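You operate a simulated robot arm through the tools that you are given. There is no shell and no other tool.

You run a simulated robot arm. Do the job below in one go: nothing can be reset, and whatever is moved stays where it is left.

TASK
Warm the grey ring on the white warmer at 50 degrees.
Fine: lay it on the plate and leave it there; when the green lamp lights, switch off and turn the dial back to 20.

It is judged by the outcome, as a careful person would: the job done as asked, and still so three seconds after it is handed in. It fails if anything else is knocked over, pushed out of place, dropped, spilled or broken.

THE ROBOT
A 7-joint arm with a two-finger parallel gripper, fixed in place. Base frame: the origin is on the floor under the middle of its stand, x ahead of it, y to its left, z up. Units: mm, degrees, N and s.
It reaches about 1372 mm from its shoulder. Its first joint turns from -149.0 to 149.0 degrees. Payload 3.43 kg.
Tool frame: the origin (TCP) lies between the finger pads and is the grasp point; the fingertips stand 30 mm ahead of it; z points along the fingers, y is the line along which they close. Largest opening 94 mm; finger width 28, thickness 10; the body of the gripper, 50 by 96 mm, starts 55 mm behind the TCP.
Orientation is that of the tool frame in the base frame, as a unit quaternion [w, x, y, z]. With the fingers straight down and closing along the base's y, the tool's x points along the base's -x, its y along +y and its z along -z.

THE INTERFACE
- The arm moves only by the tool apply_moves. Its argument "moves" is one flat list of numbers, 6 for each row, row after row: the shift along the tool's x, y, z in mm, then the turn, a rotation vector about the tool's x, y, z in degrees. In form: [tx, ty, tz, wx, wy, wz, tx, ty, tz, wx, wy, wz, ...]. A call has 1 to 20 rows; each row is the pose to reach, as a shift and turn from the pose commanded when the call began, along the tool's axes at that moment. "gripper" is the gripper command, from -1 (fully open) to 1 (shut), values between in proportion, set as the call begins (left out, the last holds). Each row takes 0.2 s and may step no farther than 50 mm and 8.6 degrees from the row before; otherwise, or with a gripper value out of range, the whole call is refused. Where a pose cannot be reached the arm comes as near as it can. A force on the tool above 40 N (or 10 N above the force at the start of the call, whichever is more), or a blocked arm, ends the call early, and 0.2 s more pass. Each finger travels about 45 mm/s and halts on what it meets, pressing with about 33 N; the grip force reading is that of the motor and also rises with nothing between the fingers. The clock runs only during rows and for 0.2 s after the last one: add rows that repeat a pose to give the fingers time. It gives the time, the measured TCP pose, the force on the tool (base axes), the opening and the grip force at its end, in the units of the frame above (readings bear some noise), with the torque about the TCP (base axes, N m) and any sound that the robot's microphone picked up.
- Cameras (640 x 400 px; columns grow to the right, rows downward): "scene" is fixed at [400.5, -501.5, 1555.4]; the picture's right is [-0.90, 0.43, 0.00], its down [0.41, 0.85, -0.33] and it looks along [-0.14, -0.30, -0.94] (base axes); focal length 214 px, centre (320, 200). "wrist" rides on the gripper at [76, 14, -102] in the tool frame; the picture's right is [-0.18, 0.98, 0.00], its down [-0.75, -0.14, -0.64] and it looks along [-0.63, -0.12, 0.77] (tool axes); focal length 243 px, centre (320, 200). There is no depth. A picture from a camera that has moved, and an enlarged one, comes with that camera's place and axes in the base frame and with its lens.
- get_image(camera): a new picture of that camera. No time passes.
- close_up(camera, box): a new picture of the part [left, top, right, bottom] of that camera's present view, enlarged. No time passes.
- job_done(): hands the job in; it is judged then, once.

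Places have to be worked out from the pictures, the camera data and where the tool is seen. Open the gripper and draw the arm clear of the work before you hand the job in, unless the task says otherwise.

The tools are called after "Emit:" as name(argument=value, ...) on one line, values as JSON. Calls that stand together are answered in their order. apply_moves: Moves the arm, as the interface text tells. Its arguments: {"type":"object","properties":{"moves":{"type":"array"},"gripper":{"type":"number"}},"required":["moves"]} The other tools are called the same way: get_image (camera) takes a picture; close_up (camera, box) takes an enlarged picture of a part of a camera's view; job_done () hands the job in.

At the start:

```text
clock: 0.0
eef_pos: [-249.0, -956.0, 1200.2]
ee_rot: [0.0, 0.0, 1.0, 0.0]
force: [0.1, -0.3, 0.1]
torque: [-0.05, 0.01, 0.05]
grip_width: 93.7
grip_force: 0.0
```

scene: 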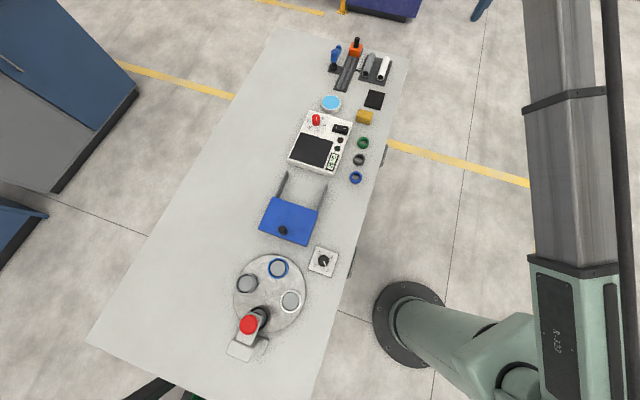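
wrist: 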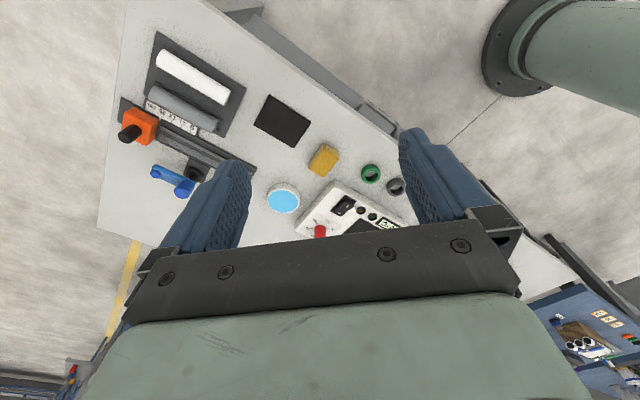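

I start by looking closely at the bench: the white warmer with a dark plate, three rings beside it, and a rotary table with other rings. I enlarge these parts of the scene.

Emit:
close_up(camera="scene", box=[270, 90, 400, 200])

Emit:
close_up(camera="scene", box=[210, 170, 360, 370])

Emit:
close_up(camera="wrist", box=[260, 130, 460, 260])

Emit:
close_up(camera="scene", box=[310, 20, 410, 120])

```text
3.64 times, centred on (335, 145) of scene
camera zoom: at [400.5, -501.5, 1555.4], right [-0.9, 0.43, 0.0], down [0.41, 0.85, -0.33], along [-0.14, -0.3, -0.94], focal length 780 px, centre (266, 400)
```

zoom: 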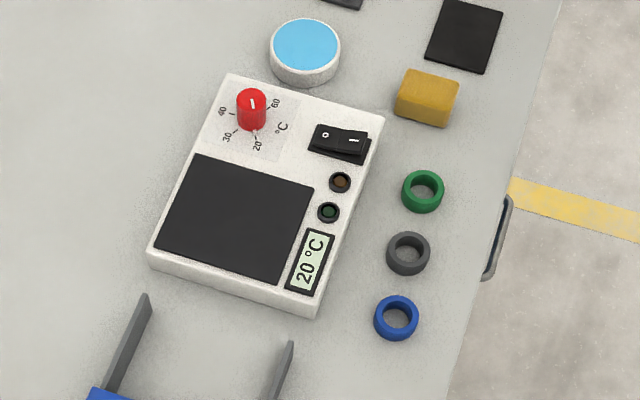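

```text
2.00 times, centred on (285, 270) of scene
camera zoom: at [400.5, -501.5, 1555.4], right [-0.9, 0.43, 0.0], down [0.41, 0.85, -0.33], along [-0.14, -0.3, -0.94], focal length 429 px, centre (390, 60)
```

zoom: 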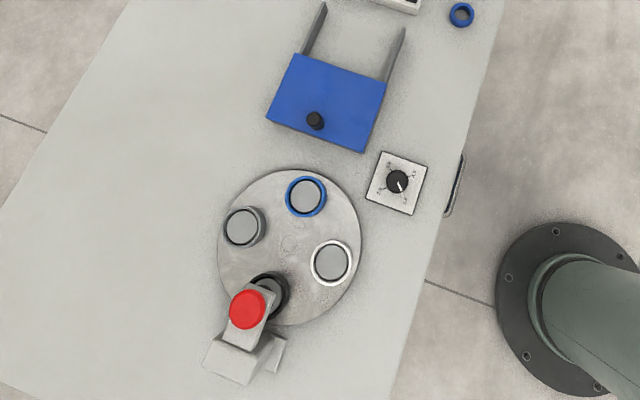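

```text
3.08 times, centred on (360, 195) of wrist
camera zoom: at [-324.3, -941.7, 1303.6], right [0.18, 0.98, 0.0], down [0.75, -0.14, 0.64], along [0.63, -0.12, -0.77], focal length 746 px, centre (197, 215)
```

zoom: 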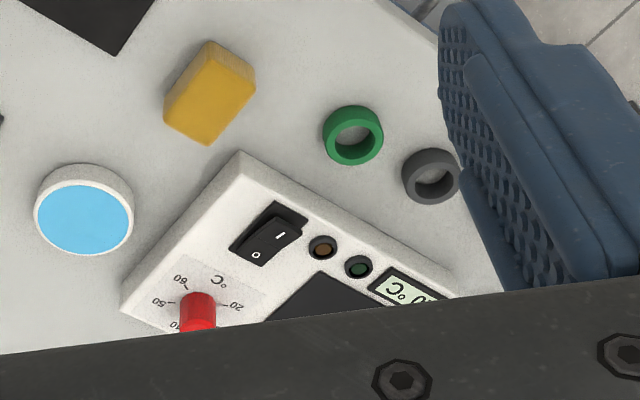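

```text
4.00 times, centred on (360, 70) of scene
camera zoom: at [400.5, -501.5, 1555.4], right [-0.9, 0.43, 0.0], down [0.41, 0.85, -0.33], along [-0.14, -0.3, -0.94], focal length 858 px, centre (160, 720)
```

zoom: 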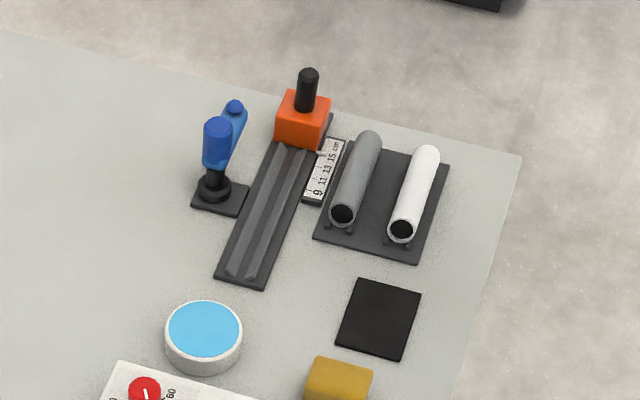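

The grey ring lies between the green and blue rings at about (77, -823), and the warmer has a red dial, a rocker switch, two lamps and a display. I zoom more on the dial, switch and rings before moving.

Emit:
close_up(camera="scene", box=[305, 108, 337, 128])

Emit:
close_up(camera="scene", box=[325, 118, 357, 138])

Emit:
close_up(camera="scene", box=[335, 130, 383, 190])

Emit:
close_up(camera="wrist", box=[290, 180, 420, 260])

```text
16.00 times, centred on (321, 118) of scene
camera zoom: at [400.5, -501.5, 1555.4], right [-0.9, 0.43, 0.0], down [0.41, 0.85, -0.33], along [-0.14, -0.3, -0.94], focal length 3432 px, centre (304, 1512)
```

zoom: 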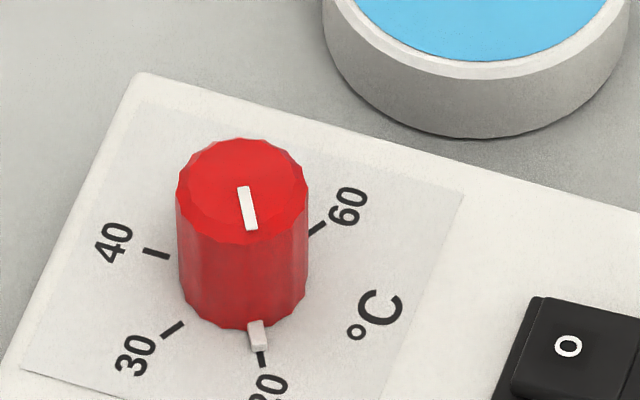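

```text
16.00 times, centred on (341, 128) of scene
camera zoom: at [400.5, -501.5, 1555.4], right [-0.9, 0.43, 0.0], down [0.41, 0.85, -0.33], along [-0.14, -0.3, -0.94], focal length 3432 px, centre (-16, 1352)
```

zoom: 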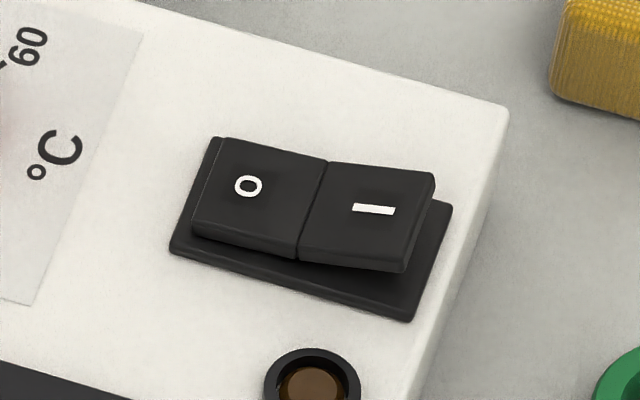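

```text
6.67 times, centred on (359, 160) of scene
camera zoom: at [400.5, -501.5, 1555.4], right [-0.9, 0.43, 0.0], down [0.41, 0.85, -0.33], along [-0.14, -0.3, -0.94], focal length 1430 px, centre (60, 467)
```

zoom: 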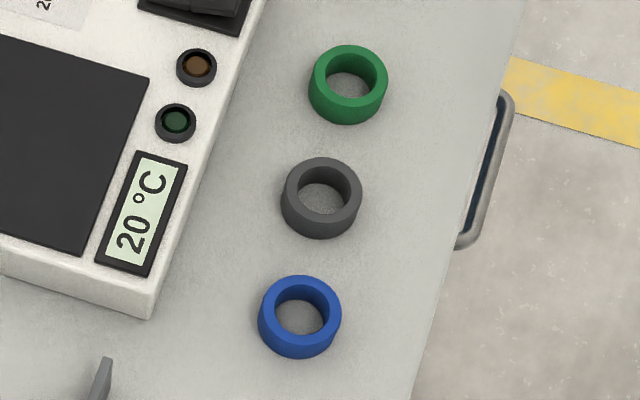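

```text
4.92 times, centred on (355, 220) of wrist
camera zoom: at [-324.3, -941.7, 1303.6], right [0.18, 0.98, 0.0], down [0.75, -0.14, 0.64], along [0.63, -0.12, -0.77], focal length 1194 px, centre (148, 102)
```

zoom: 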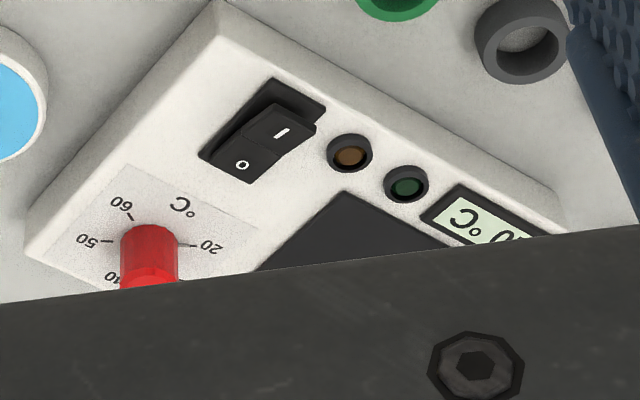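

The dial's marker is at 20 and the rocker is off (the I side is raised). Triangulating the two views gives the table top at about z 800, the warmer top at about 840 and the ring at about (76, -821). I move above the ring at z about 960 and turn so the fingers close across the ring row.

Emit:
apply_moves(moves=[-32.5, 13.5, 24, 0, 0, -5, -65, 27, 48, 0, 0, -10, -97.5, 40.5, 72, 0, 0, -15, -130, 54, 96, 0, 0, -20, -162.5, 67.5, 120, 0, 0, -25, -195, 81, 144, 0, 0, -30, -227.5, 94.5, 168, 0, 0, -35, -260, 108, 192, 0, 0, -40, -292.5, 121.5, 216, 0, 0, -45, -325, 135, 240, 0, 0, -50, -325, 135, 240, 0, 0, -50], gripper=-1)

```text
clock: 2.4
eef_pos: [77.5, -821.7, 963.1]
ee_rot: [0.0, -0.424, 0.906, 0.0]
force: [0.5, -0.1, -0.3]
torque: [-0.03, 0.01, 0.01]
grip_width: 94.1
grip_force: 0.2
```

Pose reached as commanded. I look with the wrist camera to refine the ring's place.

Emit:
get_image(camera="wrist")

Emit:
get_image(camera="scene")

```text
taken
camera wrist: at [19.3, -870.7, 1066.7], right [-0.64, 0.77, 0.0], down [0.59, 0.49, 0.64], along [0.5, 0.41, -0.77], focal length 243 px, centre (320, 200)
```

wrist: 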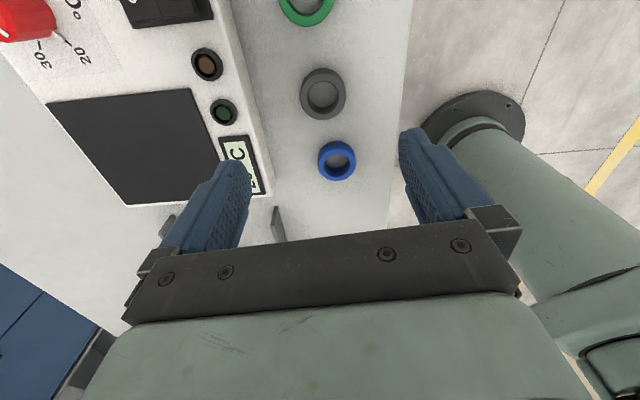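

```text
taken
```

scene: 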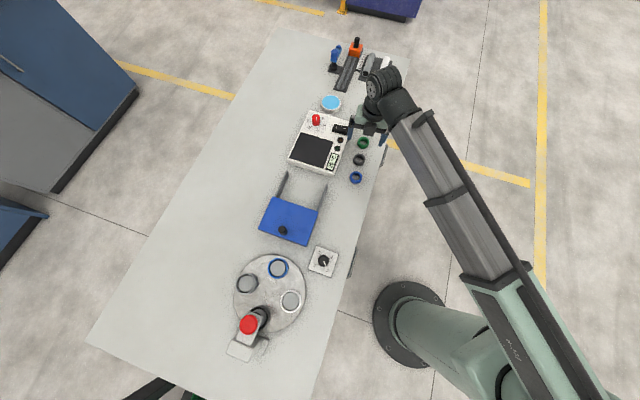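

The ring looks nearly under the TCP. I enlarge the wrist view to measure its centre more accurately, and the lamps and warmer too.

Emit:
close_up(camera="wrist", box=[280, 50, 376, 130])

Emit:
close_up(camera="wrist", box=[0, 0, 280, 220])

```text
5.00 times, centred on (328, 90) of wrist
camera zoom: at [19.3, -870.7, 1066.7], right [-0.64, 0.77, 0.0], down [0.59, 0.49, 0.64], along [0.5, 0.41, -0.77], focal length 1213 px, centre (280, 750)
```

zoom: 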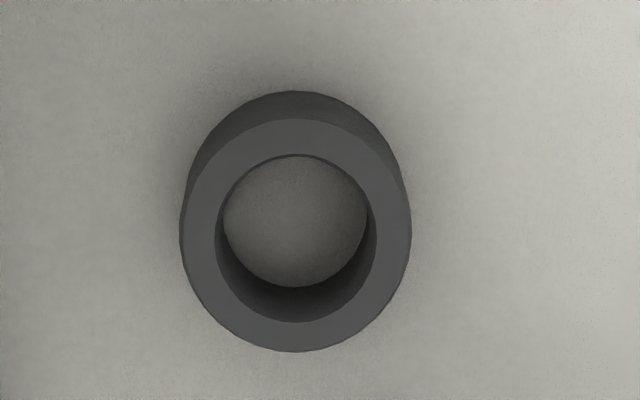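

```text
1.82 times, centred on (140, 110) of wrist
camera zoom: at [19.3, -870.7, 1066.7], right [-0.64, 0.77, 0.0], down [0.59, 0.49, 0.64], along [0.5, 0.41, -0.77], focal length 441 px, centre (647, 364)
```

zoom: 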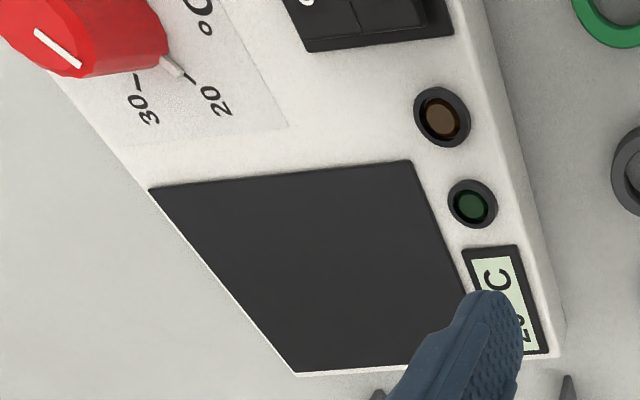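

The ring measures about 45 mm across and 20 mm high, centred near (75, -820.5) with its top at about 820. I narrow the fingers to about 70 mm for clearance and descend to just above the ring to check alignment.

Emit:
apply_moves(moves=[0.7, 2.7, 30, 0, 0, 0, 0.7, 2.7, 60, 0, 0, 0, 0.7, 2.7, 85, 0, 0, 0, 0.7, 2.7, 103, 0, 0, 0, 0.7, 2.7, 103, 0, 0, 0], gripper=-0.49)

Emit:
get_image(camera="wrist")

```text
clock: 3.6
eef_pos: [73.4, -820.9, 859.0]
ee_rot: [-0.001, -0.422, 0.906, 0.0]
force: [-0.6, -0.7, -0.5]
torque: [-0.01, -0.03, 0.0]
grip_width: 70.3
grip_force: 0.0
```

```text
taken
camera wrist: at [13.7, -869.6, 962.2], right [-0.63, 0.77, 0.0], down [0.59, 0.49, 0.64], along [0.5, 0.41, -0.77], focal length 243 px, centre (320, 200)
```

wrist: 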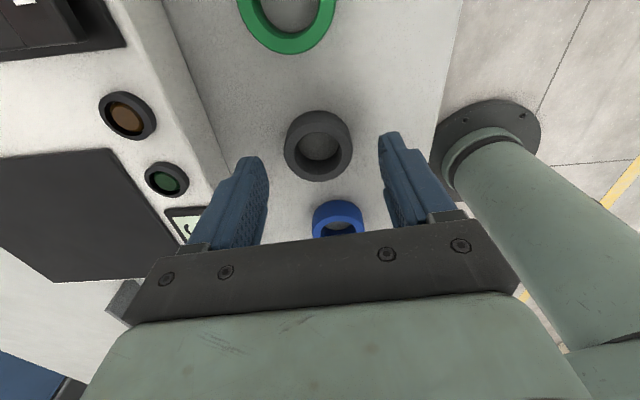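

The ring sits between the fingers. I enlarge to check the centring before going down.

Emit:
close_up(camera="wrist", box=[240, 90, 420, 210])

```text
3.33 times, centred on (330, 150) of wrist
camera zoom: at [13.7, -869.6, 962.2], right [-0.63, 0.77, 0.0], down [0.59, 0.49, 0.64], along [0.5, 0.41, -0.77], focal length 809 px, centre (287, 367)
```

zoom: 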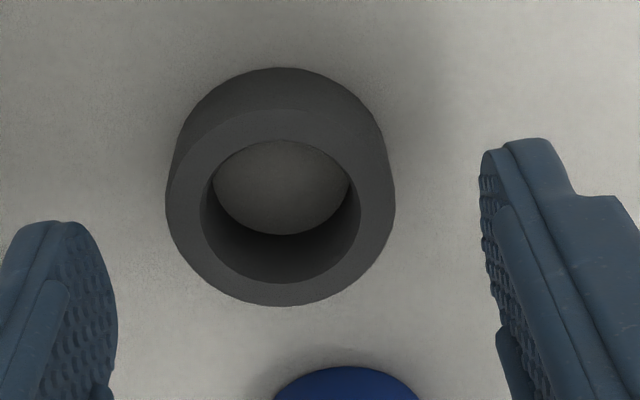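

The ring is centred to within 2 mm and its top is at about z 818, so the table is at about 798. I go down to TCP z 834, with the fingertips about 5 mm above the table.

Emit:
apply_moves(moves=[-0.5, -1.5, 8, 0, 0, 0, -0.5, -1.5, 16, 0, 0, 0, -0.5, -1.5, 24, 0, 0, 0, -0.5, -1.5, 24, 0, 0, 0])

Emit:
get_image(camera="wrist")

```text
clock: 4.6
eef_pos: [75.3, -820.1, 833.7]
ee_rot: [-0.001, -0.423, 0.906, 0.0]
force: [0.1, 0.5, -0.1]
torque: [0.03, 0.02, 0.01]
grip_width: 70.1
grip_force: 0.1
```

```text
taken
camera wrist: at [15.9, -869.5, 937.6], right [-0.63, 0.77, 0.0], down [0.59, 0.49, 0.64], along [0.5, 0.41, -0.77], focal length 243 px, centre (320, 200)
```

wrist: 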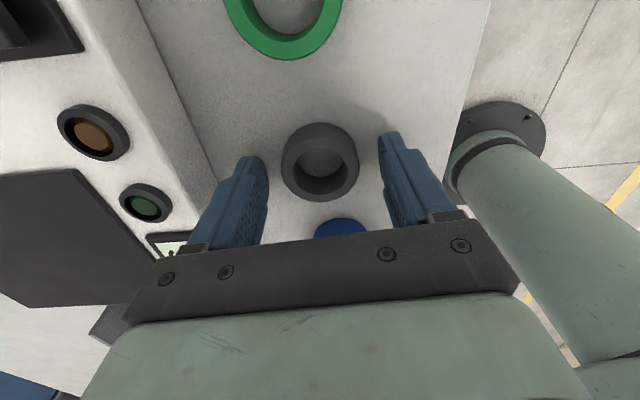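

The fingers straddle the ring with no contact force. I close on it.

Emit:
apply_moves(moves=[0, 0, 0, 0, 0, 0, 0, 0, 0, 0, 0, 0, 0, 0, 0, 0, 0, 0, 0, 0, 0, 0, 0, 0, 0, 0, 0, 0, 0, 0], gripper=1)

Emit:
get_image(camera="wrist")

```text
clock: 5.8
eef_pos: [75.4, -820.1, 834.2]
ee_rot: [0.001, -0.423, 0.906, 0.0]
force: [0.4, 0.0, 0.0]
torque: [0.0, -0.03, 0.02]
grip_width: 45.4
grip_force: 33.1
```

```text
taken
camera wrist: at [15.9, -869.5, 937.8], right [-0.63, 0.77, 0.0], down [0.59, 0.49, 0.64], along [0.5, 0.41, -0.77], focal length 243 px, centre (320, 200)
```

wrist: 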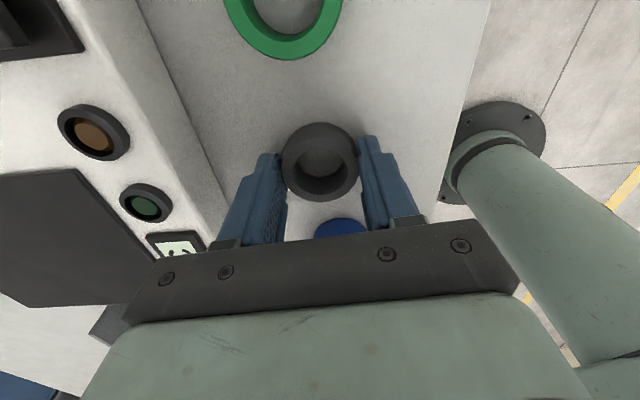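

The ring is held at 45.4 mm opening. I lift it 90 mm and carry it over the plate centre at about (234, -926).

Emit:
apply_moves(moves=[0, 0, -15, 0, 0, 0, 0, 0, -40, 0, 0, 0, 0, 0, -65, 0, 0, 0, 0, 0, -90, 0, 0, 0, -3, -28, -90, 0, 0, 0, -7, -65, -90, 0, 0, 0, -11, -102, -90, 0, 0, 0, -15, -139, -90, 0, 0, 0, -18.5, -170, -90, 0, 0, 0, -20.5, -190, -90, 0, 0, 0, -20.5, -190, -90, 0, 0, 0])

Emit:
get_image(camera="wrist")

Emit:
close_up(camera="scene", box=[270, 90, 400, 200])

```text
clock: 8.2
eef_pos: [234.1, -927.2, 922.2]
ee_rot: [0.0, -0.422, 0.907, 0.0]
force: [0.0, 1.0, -1.4]
torque: [0.04, -0.03, 0.0]
grip_width: 45.0
grip_force: 32.6
```

```text
taken
camera wrist: at [174.7, -976.0, 1025.0], right [-0.63, 0.77, 0.0], down [0.59, 0.49, 0.64], along [0.5, 0.41, -0.77], focal length 243 px, centre (320, 200)
```

wrist: 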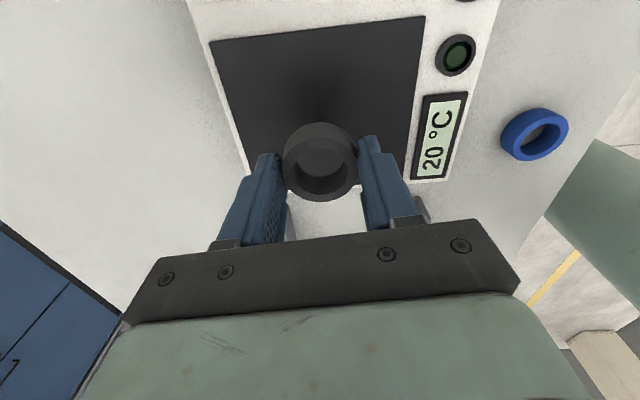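

```text
3.64 times, centred on (335, 145) of scene
camera zoom: at [400.5, -501.5, 1555.4], right [-0.9, 0.43, 0.0], down [0.41, 0.85, -0.33], along [-0.14, -0.3, -0.94], focal length 780 px, centre (266, 400)
```

zoom: 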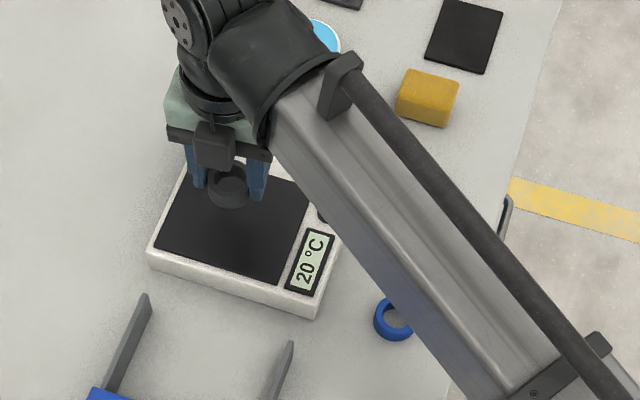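

The ring hangs over the middle of the plate with the plate's edges well outside it. I lower to about 8 mm above the expected contact (TCP about 874), then continue in small steps while watching the force.

Emit:
apply_moves(moves=[0, 0, 20, 0, 0, 0, 0, 0, 34, 0, 0, 0, 0, 0, 40, 0, 0, 0, 0, 0, 40, 0, 0, 0])

Emit:
get_image(camera="wrist")

Emit:
close_up(camera="scene", box=[290, 120, 350, 180])

```text
clock: 9.2
eef_pos: [235.4, -928.1, 881.1]
ee_rot: [0.001, -0.423, 0.906, 0.001]
force: [0.9, -0.2, -1.1]
torque: [0.01, 0.02, 0.02]
grip_width: 45.1
grip_force: 33.7
```

```text
taken
camera wrist: at [175.4, -976.8, 985.5], right [-0.63, 0.77, 0.0], down [0.59, 0.49, 0.64], along [0.5, 0.41, -0.77], focal length 243 px, centre (320, 200)
```

wrist: 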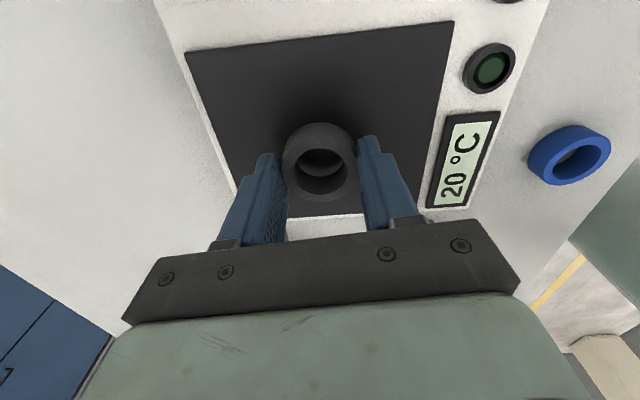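

```text
6.67 times, centred on (320, 150) of scene
camera zoom: at [400.5, -501.5, 1555.4], right [-0.9, 0.43, 0.0], down [0.41, 0.85, -0.33], along [-0.14, -0.3, -0.94], focal length 1430 px, centre (320, 533)
```

zoom: 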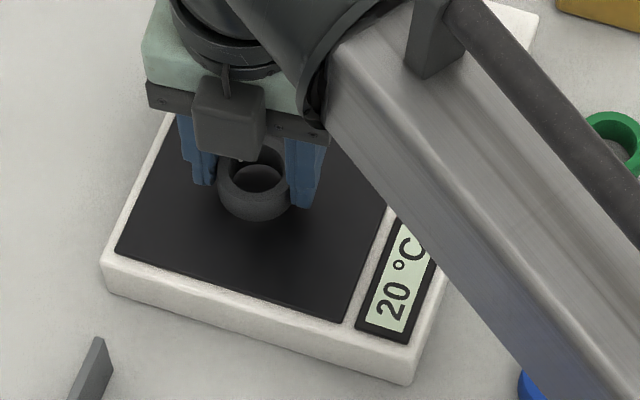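

The ring is about over the plate centre, not touching yet. I lower in 1 mm steps.

Emit:
apply_moves(moves=[0, 0, 1.5, 0, 0, 0, 0, 0, 3, 0, 0, 0, 0, 0, 4, 0, 0, 0, 0, 0, 4, 0, 0, 0])

```text
clock: 10.2
eef_pos: [235.2, -926.5, 878.4]
ee_rot: [-0.001, -0.423, 0.906, 0.0]
force: [0.6, -0.2, -1.4]
torque: [-0.01, -0.01, 0.01]
grip_width: 45.5
grip_force: 33.0
```

No contact yet (force z about -1 N, the ring's weight). I continue down in 1 mm steps.

Emit:
apply_moves(moves=[0, 0, 1, 0, 0, 0, 0, 0, 2, 0, 0, 0, 0, 0, 2, 0, 0, 0])

Emit:
close_up(camera="wrist", box=[260, 90, 400, 230])

```text
clock: 11.0
eef_pos: [234.9, -926.4, 878.4]
ee_rot: [-0.001, -0.423, 0.906, 0.0]
force: [0.9, -0.1, 0.0]
torque: [0.02, 0.03, 0.03]
grip_width: 44.9
grip_force: 32.6
```

```text
2.86 times, centred on (330, 160) of wrist
camera zoom: at [174.9, -975.9, 981.2], right [-0.63, 0.77, 0.0], down [0.59, 0.49, 0.64], along [0.5, 0.41, -0.77], focal length 693 px, centre (291, 314)
```

zoom: 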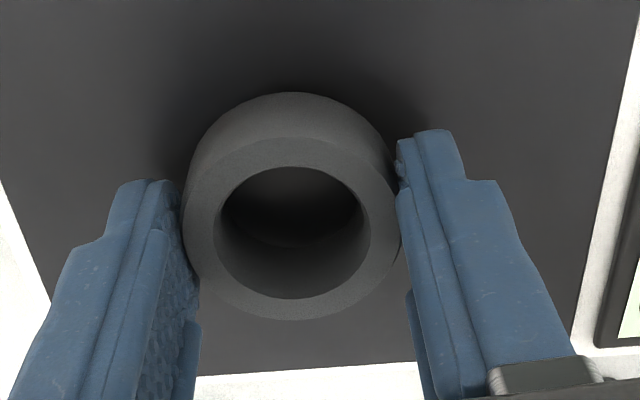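

The readings are noisy to about 1 mm, and the force changed only slightly. I go on down slowly.

Emit:
apply_moves(moves=[0, 0, 1, 0, 0, 0, 0, 0, 2, 0, 0, 0, 0, 0, 2, 0, 0, 0])

```text
clock: 11.8
eef_pos: [233.9, -926.9, 876.1]
ee_rot: [0.0, -0.422, 0.906, 0.0]
force: [-0.6, -0.3, 0.0]
torque: [-0.01, 0.01, 0.01]
grip_width: 45.1
grip_force: 33.3
```

Emit:
apply_moves(moves=[0, 0, 1, 0, 0, 0, 0, 0, 1, 0, 0, 0])

```text
clock: 12.4
eef_pos: [235.3, -925.7, 874.5]
ee_rot: [0.0, -0.422, 0.906, 0.0]
force: [2.3, -0.4, 2.6]
torque: [-0.02, -0.1, -0.05]
grip_width: 44.8
grip_force: 33.0
```

Force z rose to 2.6 N with a little torque, which suggests the first contact. One more millimetre to confirm.

Emit:
apply_moves(moves=[0, 0, 0.7, 0, 0, 0, 0, 0, 0.7, 0, 0, 0])

Emit:
close_up(camera="wrist", box=[260, 90, 400, 230])

```text
clock: 13.0
eef_pos: [233.8, -925.4, 875.0]
ee_rot: [0.0, -0.422, 0.907, -0.001]
force: [-3.6, -1.1, 11.6]
torque: [0.09, 0.17, -0.08]
grip_width: 45.2
grip_force: 32.9
```

```text
2.86 times, centred on (330, 160) of wrist
camera zoom: at [174.4, -975.1, 978.0], right [-0.63, 0.77, 0.0], down [0.59, 0.49, 0.64], along [0.5, 0.41, -0.77], focal length 693 px, centre (291, 314)
```

zoom: 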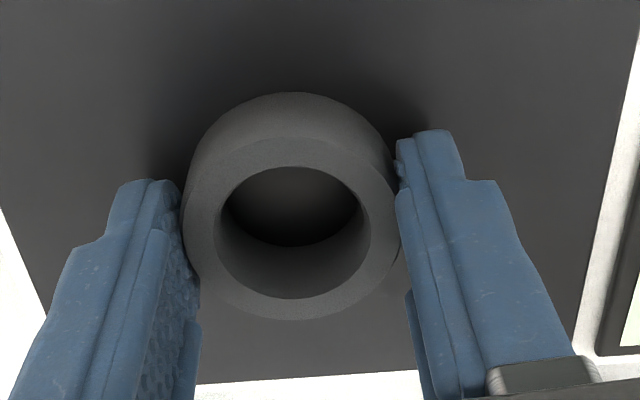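

The force rose to 11.6 N, so the ring rests on the plate. I open the fingers gently in place to about 66 mm.

Emit:
apply_moves(moves=[0, 0, -0.5, 0, 0, 0, 0, 0, -0.5, 0, 0, 0, 0, 0, -0.5, 0, 0, 0, 0, 0, -0.5, 0, 0, 0], gripper=-0.45)

Emit:
close_up(camera="wrist", box=[240, 70, 420, 230])

```text
clock: 14.0
eef_pos: [234.7, -926.5, 874.1]
ee_rot: [0.0, -0.423, 0.906, 0.0]
force: [0.3, 0.0, -1.4]
torque: [0.03, 0.02, 0.02]
grip_width: 68.0
grip_force: 0.0
```

```text
2.50 times, centred on (330, 150) of wrist
camera zoom: at [174.8, -975.4, 977.6], right [-0.63, 0.77, 0.0], down [0.59, 0.49, 0.64], along [0.5, 0.41, -0.77], focal length 606 px, centre (295, 325)
```

zoom: 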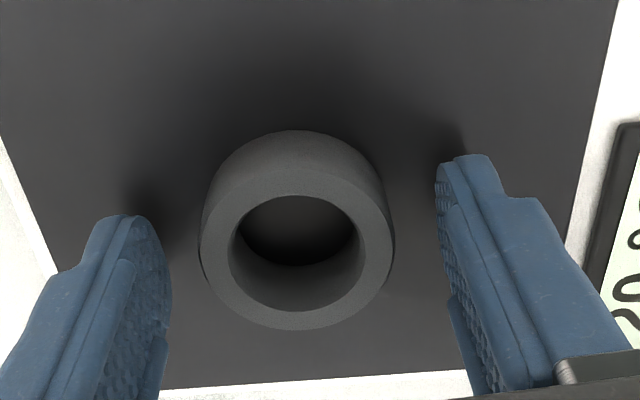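

The ring is free and rests flat in the plate's middle, which makes the plate about 40 mm above the table (z about 838). From the tick marks I get the dial axis at about (161.5, -1035.5) and about 60° of turn per 10 °C. 20→50 is therefore about a half turn clockwise. I rise straight up and move above the dial, turning to yaw +90.

Emit:
apply_moves(moves=[0, 0, -15, 0, 0, 0, 0, 0, -45, 0, 0, 0, 0, 0, -75, 0, 0, 0, 0, 0, -100, 0, 0, 0, 26, -2.7, -100, 0, 0, -8, 52, -5.4, -100, 0, 0, -16, 78, -8.1, -100, 0, 0, -24, 104, -10.8, -100, 0, 0, -32, 130.6, -13.7, -100, 0, 0, -40, 130.6, -13.7, -100, 0, 0, -40], gripper=-0.45)

Emit:
get_image(camera="wrist")

Emit:
get_image(camera="scene")

```text
clock: 16.2
eef_pos: [169.0, -1033.5, 973.8]
ee_rot: [0.0, -0.702, 0.713, 0.0]
force: [-0.4, 0.2, -0.5]
torque: [-0.01, 0.0, 0.01]
grip_width: 68.4
grip_force: 0.0
out of reach, approached as far as the arm can: row 9, 10
```

```text
taken
camera wrist: at [153.6, -1109.9, 1077.8], right [-0.98, 0.2, 0.0], down [0.15, 0.75, 0.64], along [0.13, 0.63, -0.77], focal length 243 px, centre (320, 200)
```

wrist: 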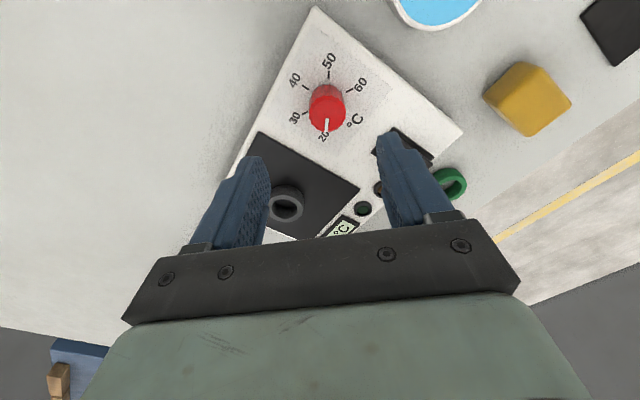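

```text
taken
```

scene: 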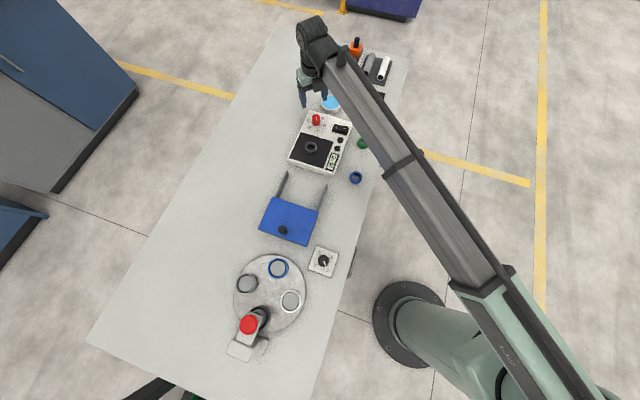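

Yaw +90 is just at the limit of the wrist. The picture confirms the scale, with 20, 30, 40, 50 and 60 about 60° apart clockwise. Clear of everything at z 974, I test how far the wrist can turn clockwise.

Emit:
apply_moves(moves=[0, 0, 0, 0, 0, 8.5, 0, 0, 0, 0, 0, 17, 0, 0, 0, 0, 0, 25.5, 0, 0, 0, 0, 0, 34, 0, 0, 0, 0, 0, 42.5, 0, 0, 0, 0, 0, 51, 0, 0, 0, 0, 0, 59.5, 0, 0, 0, 0, 0, 68, 0, 0, 0, 0, 0, 76.5, 0, 0, 0, 0, 0, 85, 0, 0, 0, 0, 0, 93.5, 0, 0, 0, 0, 0, 102, 0, 0, 0, 0, 0, 110.5, 0, 0, 0, 0, 0, 119, 0, 0, 0, 0, 0, 127.5, 0, 0, 0, 0, 0, 136, 0, 0, 0, 0, 0, 144.5, 0, 0, 0, 0, 0, 153, 0, 0, 0, 0, 0, 161.5, 0, 0, 0, 0, 0, 170])

Emit:
get_image(camera="wrist")

```text
clock: 20.4
eef_pos: [170.5, -1034.7, 972.9]
ee_rot: [-0.001, 0.644, 0.765, 0.0]
force: [0.1, -0.1, 0.8]
torque: [0.0, -0.02, 0.01]
grip_width: 68.1
grip_force: 0.0
```

```text
taken
camera wrist: at [171.1, -957.2, 1077.5], right [1.0, -0.01, 0.0], down [-0.01, -0.77, 0.64], along [-0.01, -0.64, -0.77], focal length 243 px, centre (320, 200)
```

wrist: 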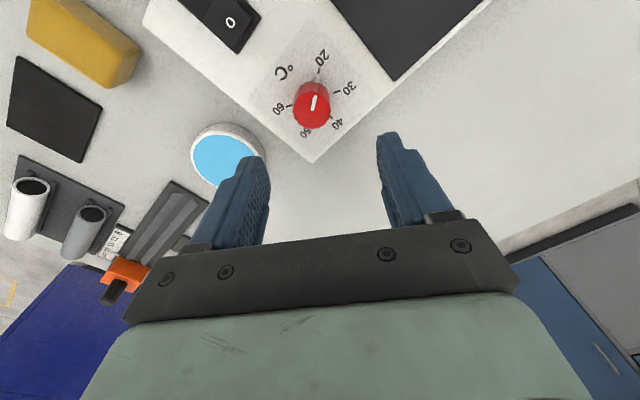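

The turn to yaw -80 works with no limit. I enlarge the dial from this side to locate its axis precisely, and test a further 60°.

Emit:
close_up(camera="wrist", box=[250, 30, 380, 170])

Emit:
apply_moves(moves=[0, 0, 0, 0, 0, 8.5, 0, 0, 0, 0, 0, 17, 0, 0, 0, 0, 0, 25.5, 0, 0, 0, 0, 0, 34, 0, 0, 0, 0, 0, 42.5, 0, 0, 0, 0, 0, 51, 0, 0, 0, 0, 0, 59.5, 0, 0, 0, 0, 0, 68, 0, 0, 0, 0, 0, 68])

```text
2.86 times, centred on (315, 100) of wrist
camera zoom: at [171.1, -957.2, 1077.5], right [1.0, -0.01, 0.0], down [-0.01, -0.77, 0.64], along [-0.01, -0.64, -0.77], focal length 693 px, centre (334, 486)
```

zoom: 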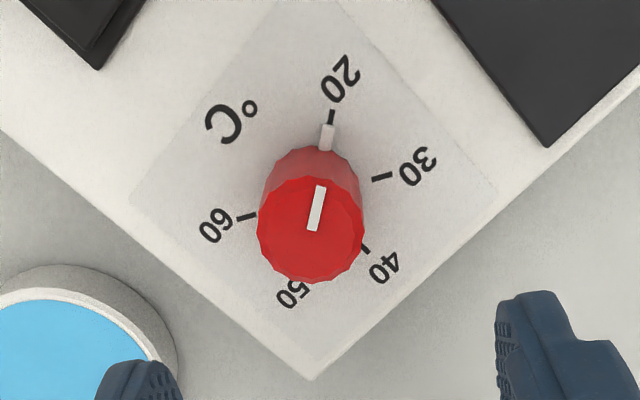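

```text
clock: 22.4
eef_pos: [169.8, -1034.9, 973.3]
ee_rot: [0.0, 0.962, 0.274, 0.0]
force: [0.1, 0.7, -0.5]
torque: [0.01, 0.03, -0.02]
grip_width: 68.4
grip_force: 0.0
```

The wrist can also reach yaw -148, so the whole half turn can be done in one grip from about +40 to -140. Combining both wrist views puts the dial axis at about (163, -1032.5) and its top at about z 866. I turn back to about +40.

Emit:
apply_moves(moves=[0, 0, 0, 0, 0, -8.5, 0, 0, 0, 0, 0, -17, 0, 0, 0, 0, 0, -25.5, 0, 0, 0, 0, 0, -34, 0, 0, 0, 0, 0, -42.5, 0, 0, 0, 0, 0, -51, 0, 0, 0, 0, 0, -59.5, 0, 0, 0, 0, 0, -68, 0, 0, 0, 0, 0, -76.5, 0, 0, 0, 0, 0, -85, 0, 0, 0, 0, 0, -93.5, 0, 0, 0, 0, 0, -102, 0, 0, 0, 0, 0, -110.5, 0, 0, 0, 0, 0, -119, 0, 0, 0, 0, 0, -127.5, 0, 0, 0, 0, 0, -136, 0, 0, 0, 0, 0, -144.5, 0, 0, 0, 0, 0, -153, 0, 0, 0, 0, 0, -161.5])

Emit:
apply_moves(moves=[0, 0, 0, 0, 0, -8.5, 0, 0, 0, 0, 0, -17, 0, 0, 0, 0, 0, -25.5, 0, 0, 0, 0, 0, -28, 0, 0, 0, 0, 0, -28])

Emit:
get_image(camera="wrist")

```text
clock: 26.4
eef_pos: [169.9, -1035.4, 974.2]
ee_rot: [0.0, -0.119, 0.993, 0.0]
force: [-0.3, 0.3, -0.2]
torque: [-0.03, 0.01, -0.01]
grip_width: 68.0
grip_force: 0.1
```

```text
clock: 27.6
eef_pos: [169.8, -1035.7, 973.7]
ee_rot: [0.0, -0.355, 0.935, 0.0]
force: [0.4, -0.4, -0.2]
torque: [-0.04, 0.01, 0.01]
grip_width: 68.3
grip_force: 0.1
```

```text
taken
camera wrist: at [103.2, -1074.4, 1077.6], right [-0.51, 0.86, 0.0], down [0.66, 0.39, 0.64], along [0.55, 0.33, -0.77], focal length 243 px, centre (320, 200)
```

wrist: 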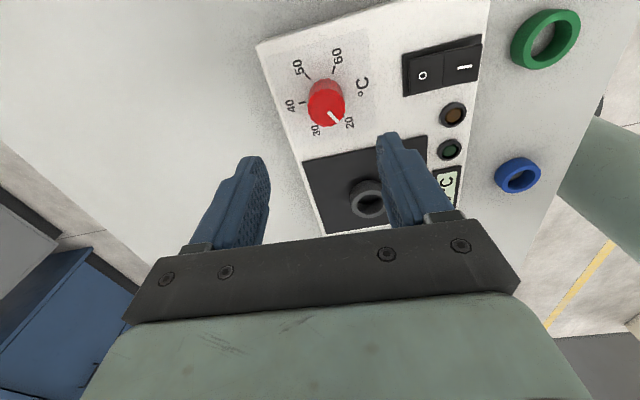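

Now at yaw +42. I enlarge the dial to measure its offset from the tool axis in this orientation.

Emit:
close_up(camera="wrist", box=[270, 30, 390, 150])

```text
3.33 times, centred on (330, 90) of wrist
camera zoom: at [103.2, -1074.4, 1077.6], right [-0.51, 0.86, 0.0], down [0.66, 0.39, 0.64], along [0.55, 0.33, -0.77], focal length 809 px, centre (287, 567)
```

zoom: 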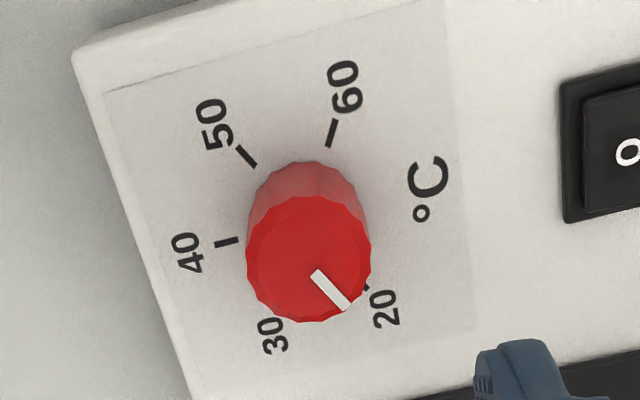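

The dial centre lies 3.1 mm and 6.6 mm off along tool x and y, matching the estimate. I shift and descend to fingertips just above the dial top for a check.

Emit:
apply_moves(moves=[3.1, 6.6, 20, 0, 0, 0, 3.1, 6.6, 45, 0, 0, 0, 3.1, 6.6, 65, 0, 0, 0, 3.1, 6.6, 68, 0, 0, 0, 3.1, 6.6, 68, 0, 0, 0])

Emit:
close_up(camera="wrist", box=[220, 70, 420, 230])

```text
clock: 28.8
eef_pos: [162.2, -1032.9, 905.2]
ee_rot: [0.0, -0.354, 0.935, 0.001]
force: [0.2, -0.3, 0.7]
torque: [0.01, 0.0, 0.0]
grip_width: 68.4
grip_force: 0.0
```

```text
2.50 times, centred on (320, 150) of wrist
camera zoom: at [96.1, -1072.1, 1007.8], right [-0.51, 0.86, 0.0], down [0.66, 0.39, 0.64], along [0.55, 0.33, -0.77], focal length 606 px, centre (320, 325)
```

zoom: 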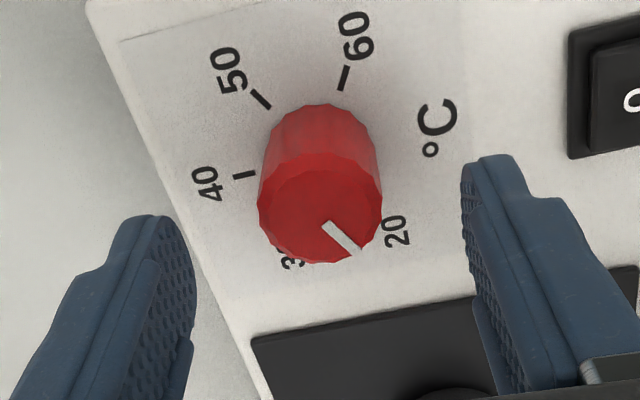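

The dial is centred to within 1 mm and its top is at about z 867. I lower 25 mm so the fingertips are at about z 850, above the pointer at the dial's foot.

Emit:
apply_moves(moves=[0, 0, 9, 0, 0, 0, 0, 0, 18, 0, 0, 0, 0, 0, 25, 0, 0, 0, 0, 0, 25, 0, 0, 0])

Emit:
close_up(camera="wrist", box=[220, 70, 420, 230])

```text
clock: 29.8
eef_pos: [163.0, -1031.5, 879.8]
ee_rot: [0.0, -0.355, 0.935, 0.0]
force: [-0.3, -0.1, 0.1]
torque: [-0.02, -0.02, 0.02]
grip_width: 68.3
grip_force: 0.0
```

```text
2.50 times, centred on (320, 150) of wrist
camera zoom: at [96.0, -1071.3, 983.6], right [-0.51, 0.86, 0.0], down [0.66, 0.39, 0.64], along [0.55, 0.33, -0.77], focal length 606 px, centre (320, 325)
```

zoom: 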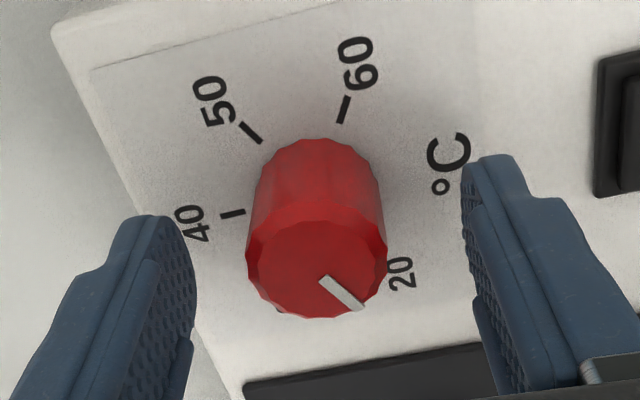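

The fingers stand evenly around the dial. I close on it.

Emit:
apply_moves(moves=[0, 0, 0, 0, 0, 0, 0, 0, 0, 0, 0, 0, 0, 0, 0, 0, 0, 0, 0, 0, 0, 0, 0, 0, 0, 0, 0, 0, 0, 0], gripper=1)

Emit:
close_up(camera="wrist", box=[220, 70, 420, 230])

```text
clock: 31.0
eef_pos: [162.6, -1032.7, 881.0]
ee_rot: [0.0, -0.354, 0.935, 0.0]
force: [4.0, -6.8, 1.3]
torque: [0.25, 0.22, -0.03]
grip_width: 31.3
grip_force: 45.3
```

```text
2.50 times, centred on (320, 150) of wrist
camera zoom: at [96.5, -1071.8, 983.7], right [-0.51, 0.86, 0.0], down [0.66, 0.39, 0.64], along [0.55, 0.33, -0.77], focal length 606 px, centre (320, 325)
```

zoom: 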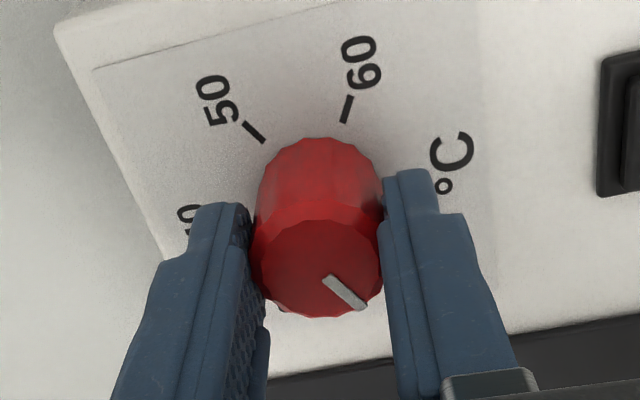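

The dial is gripped at 31.3 mm with an 8 N side force along tool -y, so the axis is slightly off. I nudge the tool to relax that before turning.

Emit:
apply_moves(moves=[0, -0.5, 0, 0, 0, 0, 0, -0.5, 0, 0, 0, 0])

```text
clock: 31.6
eef_pos: [163.4, -1032.3, 880.5]
ee_rot: [0.0, -0.355, 0.935, 0.0]
force: [1.9, -6.4, 0.8]
torque: [0.15, 0.03, -0.04]
grip_width: 31.7
grip_force: 45.6
```

Emit:
apply_moves(moves=[0, -0.7, 0, 0, 0, 0, 0, -1.3, 0, 0, 0, 0, 0, -1.3, 0, 0, 0, 0])

```text
clock: 32.4
eef_pos: [163.7, -1031.9, 880.9]
ee_rot: [-0.001, -0.354, 0.935, 0.001]
force: [-10.2, 1.8, -1.5]
torque: [-0.29, -0.52, -0.02]
grip_width: 31.7
grip_force: 45.3
```

The side force flipped to +8 N, so the balance point is about 0.7 mm back. I return there.

Emit:
apply_moves(moves=[0.2, 0.7, 0, 0, 0, 0, 0.2, 0.7, 0, 0, 0, 0])

```text
clock: 33.0
eef_pos: [162.3, -1032.1, 879.3]
ee_rot: [0.0, -0.354, 0.935, 0.001]
force: [-9.8, 5.6, -5.5]
torque: [-0.54, 0.55, -0.13]
grip_width: 31.6
grip_force: 44.7
```

Emit:
apply_moves(moves=[0, 0, 0, 0, 0, 0, 0, 0, 0, 0, 0, 0, 0, 0, 0, 0, 0, 0])

```text
clock: 33.8
eef_pos: [162.7, -1032.9, 880.4]
ee_rot: [-0.001, -0.355, 0.935, 0.001]
force: [-10.8, 9.0, -8.7]
torque: [-0.68, 0.41, -0.14]
grip_width: 31.6
grip_force: 44.5
```

The side load grew to about 14 N, which I don't want to put on the warmer. I look at the pictures to see whether anything moved.

Emit:
close_up(camera="wrist", box=[220, 70, 420, 230])

Emit:
close_up(camera="scene", box=[270, 90, 400, 200])

```text
2.50 times, centred on (320, 150) of wrist
camera zoom: at [96.5, -1071.9, 983.8], right [-0.51, 0.86, 0.0], down [0.66, 0.39, 0.64], along [0.55, 0.33, -0.77], focal length 606 px, centre (320, 325)
```

zoom: 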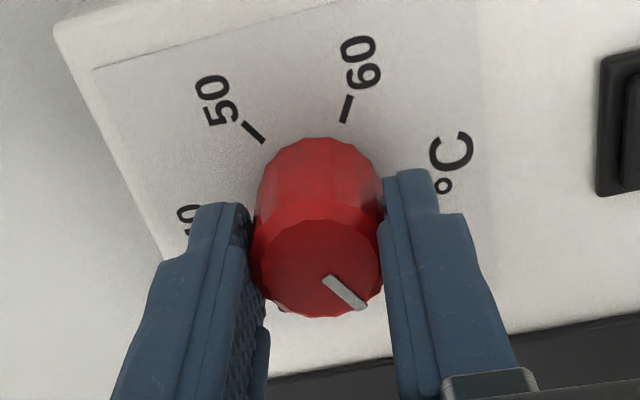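

```text
3.64 times, centred on (335, 145) of scene
camera zoom: at [400.5, -501.5, 1555.4], right [-0.9, 0.43, 0.0], down [0.41, 0.85, -0.33], along [-0.14, -0.3, -0.94], focal length 780 px, centre (266, 400)
```

zoom: 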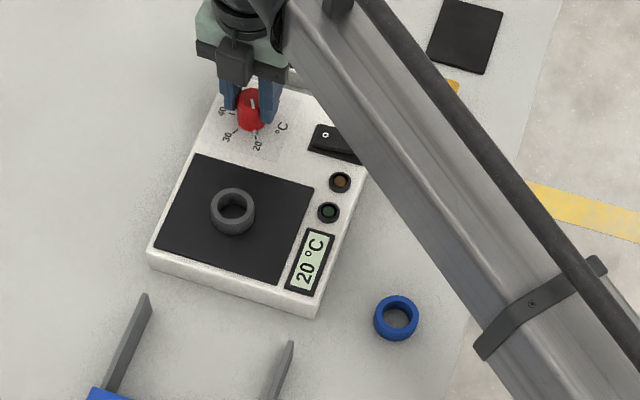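

The warmer has not moved and the wrist view is unchanged, so only a small command offset is loading the grip. I relax it by shifting +0.6 mm in y and slightly down, then check that the force settles.

Emit:
apply_moves(moves=[0, 0.6, 0.3, 0, 0, 0, 0, 0.6, 0.3, 0, 0, 0, 0, 0.6, 0.3, 0, 0, 0])

```text
clock: 34.6
eef_pos: [162.6, -1032.9, 880.2]
ee_rot: [0.001, -0.354, 0.935, 0.0]
force: [-11.9, -2.7, -6.9]
torque: [0.92, -0.09, -0.11]
grip_width: 31.6
grip_force: 45.1
```

The load along y dropped to 6 N, with about 10 N along tool x. I correct x by +0.6 mm and y by +0.3 mm and check once more before turning.

Emit:
apply_moves(moves=[0.6, 0.3, 0.2, 0, 0, 0, 0.6, 0.3, 0.2, 0, 0, 0, 0.6, 0.3, 0.2, 0, 0, 0])

```text
clock: 35.4
eef_pos: [161.9, -1032.3, 880.0]
ee_rot: [0.0, -0.355, 0.935, -0.001]
force: [-10.1, 0.1, -1.2]
torque: [0.36, 0.58, -0.15]
grip_width: 31.5
grip_force: 45.4
```

Side load is about 10 N and not growing. I start turning the dial clockwise (positive about the tool z), 17° first, and check.

Emit:
apply_moves(moves=[0.3, 0.2, 0, 0, 0, 5, 0.3, 0.2, 0, 0, 0, 11, 0.3, 0.2, 0, 0, 0, 17, 0.3, 0.2, 0, 0, 0, 17])

Emit:
close_up(camera="wrist", box=[220, 70, 420, 230])

Emit:
close_up(camera="scene", box=[270, 90, 400, 200])

```text
clock: 36.4
eef_pos: [164.0, -1031.7, 880.2]
ee_rot: [0.0, -0.212, 0.977, 0.0]
force: [-5.3, -2.4, 2.2]
torque: [-0.11, 0.93, -0.02]
grip_width: 31.8
grip_force: 44.5
```

```text
2.50 times, centred on (320, 150) of wrist
camera zoom: at [87.8, -1050.6, 983.8], right [-0.24, 0.97, 0.0], down [0.74, 0.18, 0.64], along [0.62, 0.15, -0.77], focal length 606 px, centre (320, 325)
```

zoom: 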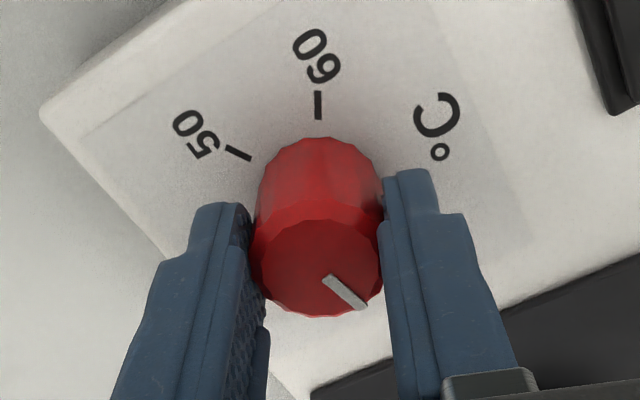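

```text
3.64 times, centred on (335, 145) of scene
camera zoom: at [400.5, -501.5, 1555.4], right [-0.9, 0.43, 0.0], down [0.41, 0.85, -0.33], along [-0.14, -0.3, -0.94], focal length 780 px, centre (266, 400)
```

zoom: 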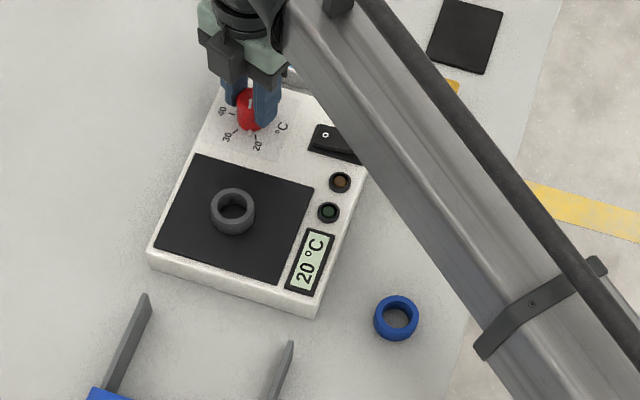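

The dial turns with the fingers, the warmer stays put and the force fell. I continue clockwise in batches of about 42°.

Emit:
apply_moves(moves=[0, 0, 0, 0, 0, 8.4, 0, 0, 0, 0, 0, 16.8, 0, 0, 0, 0, 0, 25.2, 0, 0, 0, 0, 0, 33.6, 0, 0, 0, 0, 0, 42, 0, 0, 0, 0, 0, 42])

```text
clock: 37.8
eef_pos: [161.4, -1031.2, 880.1]
ee_rot: [0.0, 0.153, 0.988, 0.0]
force: [-2.4, 5.6, -2.6]
torque: [-0.39, -0.28, -0.03]
grip_width: 31.6
grip_force: 45.1
```

Forces stay low (about 6 N). I continue another 42°.

Emit:
apply_moves(moves=[0, 0, 0, 0, 0, 8.4, 0, 0, 0, 0, 0, 16.8, 0, 0, 0, 0, 0, 25.2, 0, 0, 0, 0, 0, 33.6, 0, 0, 0, 0, 0, 42, 0, 0, 0, 0, 0, 42])

Emit:
close_up(camera="wrist", box=[220, 70, 420, 230])

```text
clock: 39.2
eef_pos: [162.9, -1033.4, 880.0]
ee_rot: [0.0, 0.497, 0.868, 0.0]
force: [6.8, 5.7, 2.5]
torque: [0.23, 0.53, -0.02]
grip_width: 31.5
grip_force: 45.2
```

```text
2.50 times, centred on (320, 150) of wrist
camera zoom: at [136.7, -959.5, 983.8], right [0.94, 0.34, 0.0], down [0.26, -0.72, 0.64], along [0.22, -0.6, -0.77], focal length 606 px, centre (320, 325)
```

zoom: 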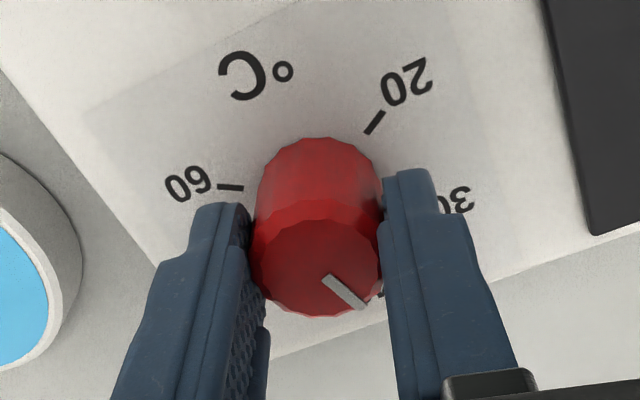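

Turned 101° so far with no slip. I continue 42° and then 37° to complete the half turn to 50.

Emit:
apply_moves(moves=[0, 0, 0, 0, 0, 8.4, 0, 0, 0, 0, 0, 16.8, 0, 0, 0, 0, 0, 25.2, 0, 0, 0, 0, 0, 33.6, 0, 0, 0, 0, 0, 42, 0, 0, 0, 0, 0, 42])

Emit:
close_up(camera="wrist", box=[220, 70, 420, 230])

Emit:
close_up(camera="scene", box=[270, 90, 400, 200])

```text
clock: 40.6
eef_pos: [162.4, -1033.3, 879.9]
ee_rot: [0.001, 0.775, 0.632, -0.001]
force: [9.5, -4.8, 8.5]
torque: [0.39, 0.03, 0.03]
grip_width: 31.7
grip_force: 45.1
```

```text
2.50 times, centred on (320, 150) of wrist
camera zoom: at [192.1, -960.5, 983.7], right [0.93, -0.38, 0.0], down [-0.29, -0.71, 0.64], along [-0.24, -0.6, -0.77], focal length 606 px, centre (320, 325)
```

zoom: 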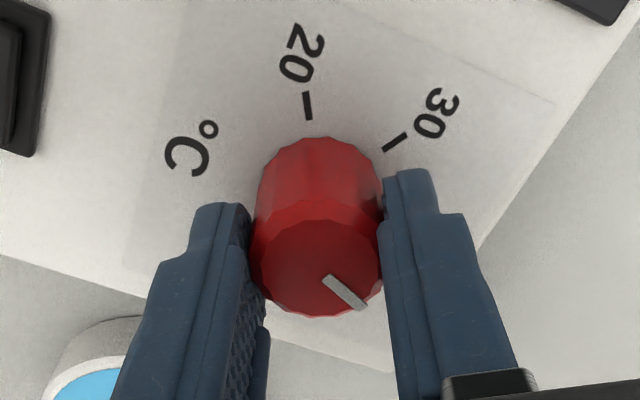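

```text
3.64 times, centred on (335, 145) of scene
camera zoom: at [400.5, -501.5, 1555.4], right [-0.9, 0.43, 0.0], down [0.41, 0.85, -0.33], along [-0.14, -0.3, -0.94], focal length 780 px, centre (266, 400)
```

zoom: 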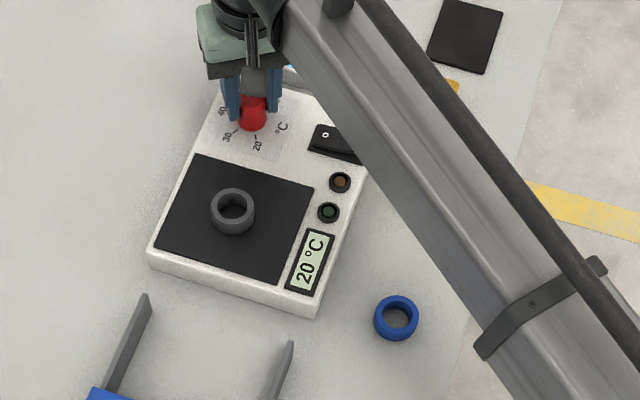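

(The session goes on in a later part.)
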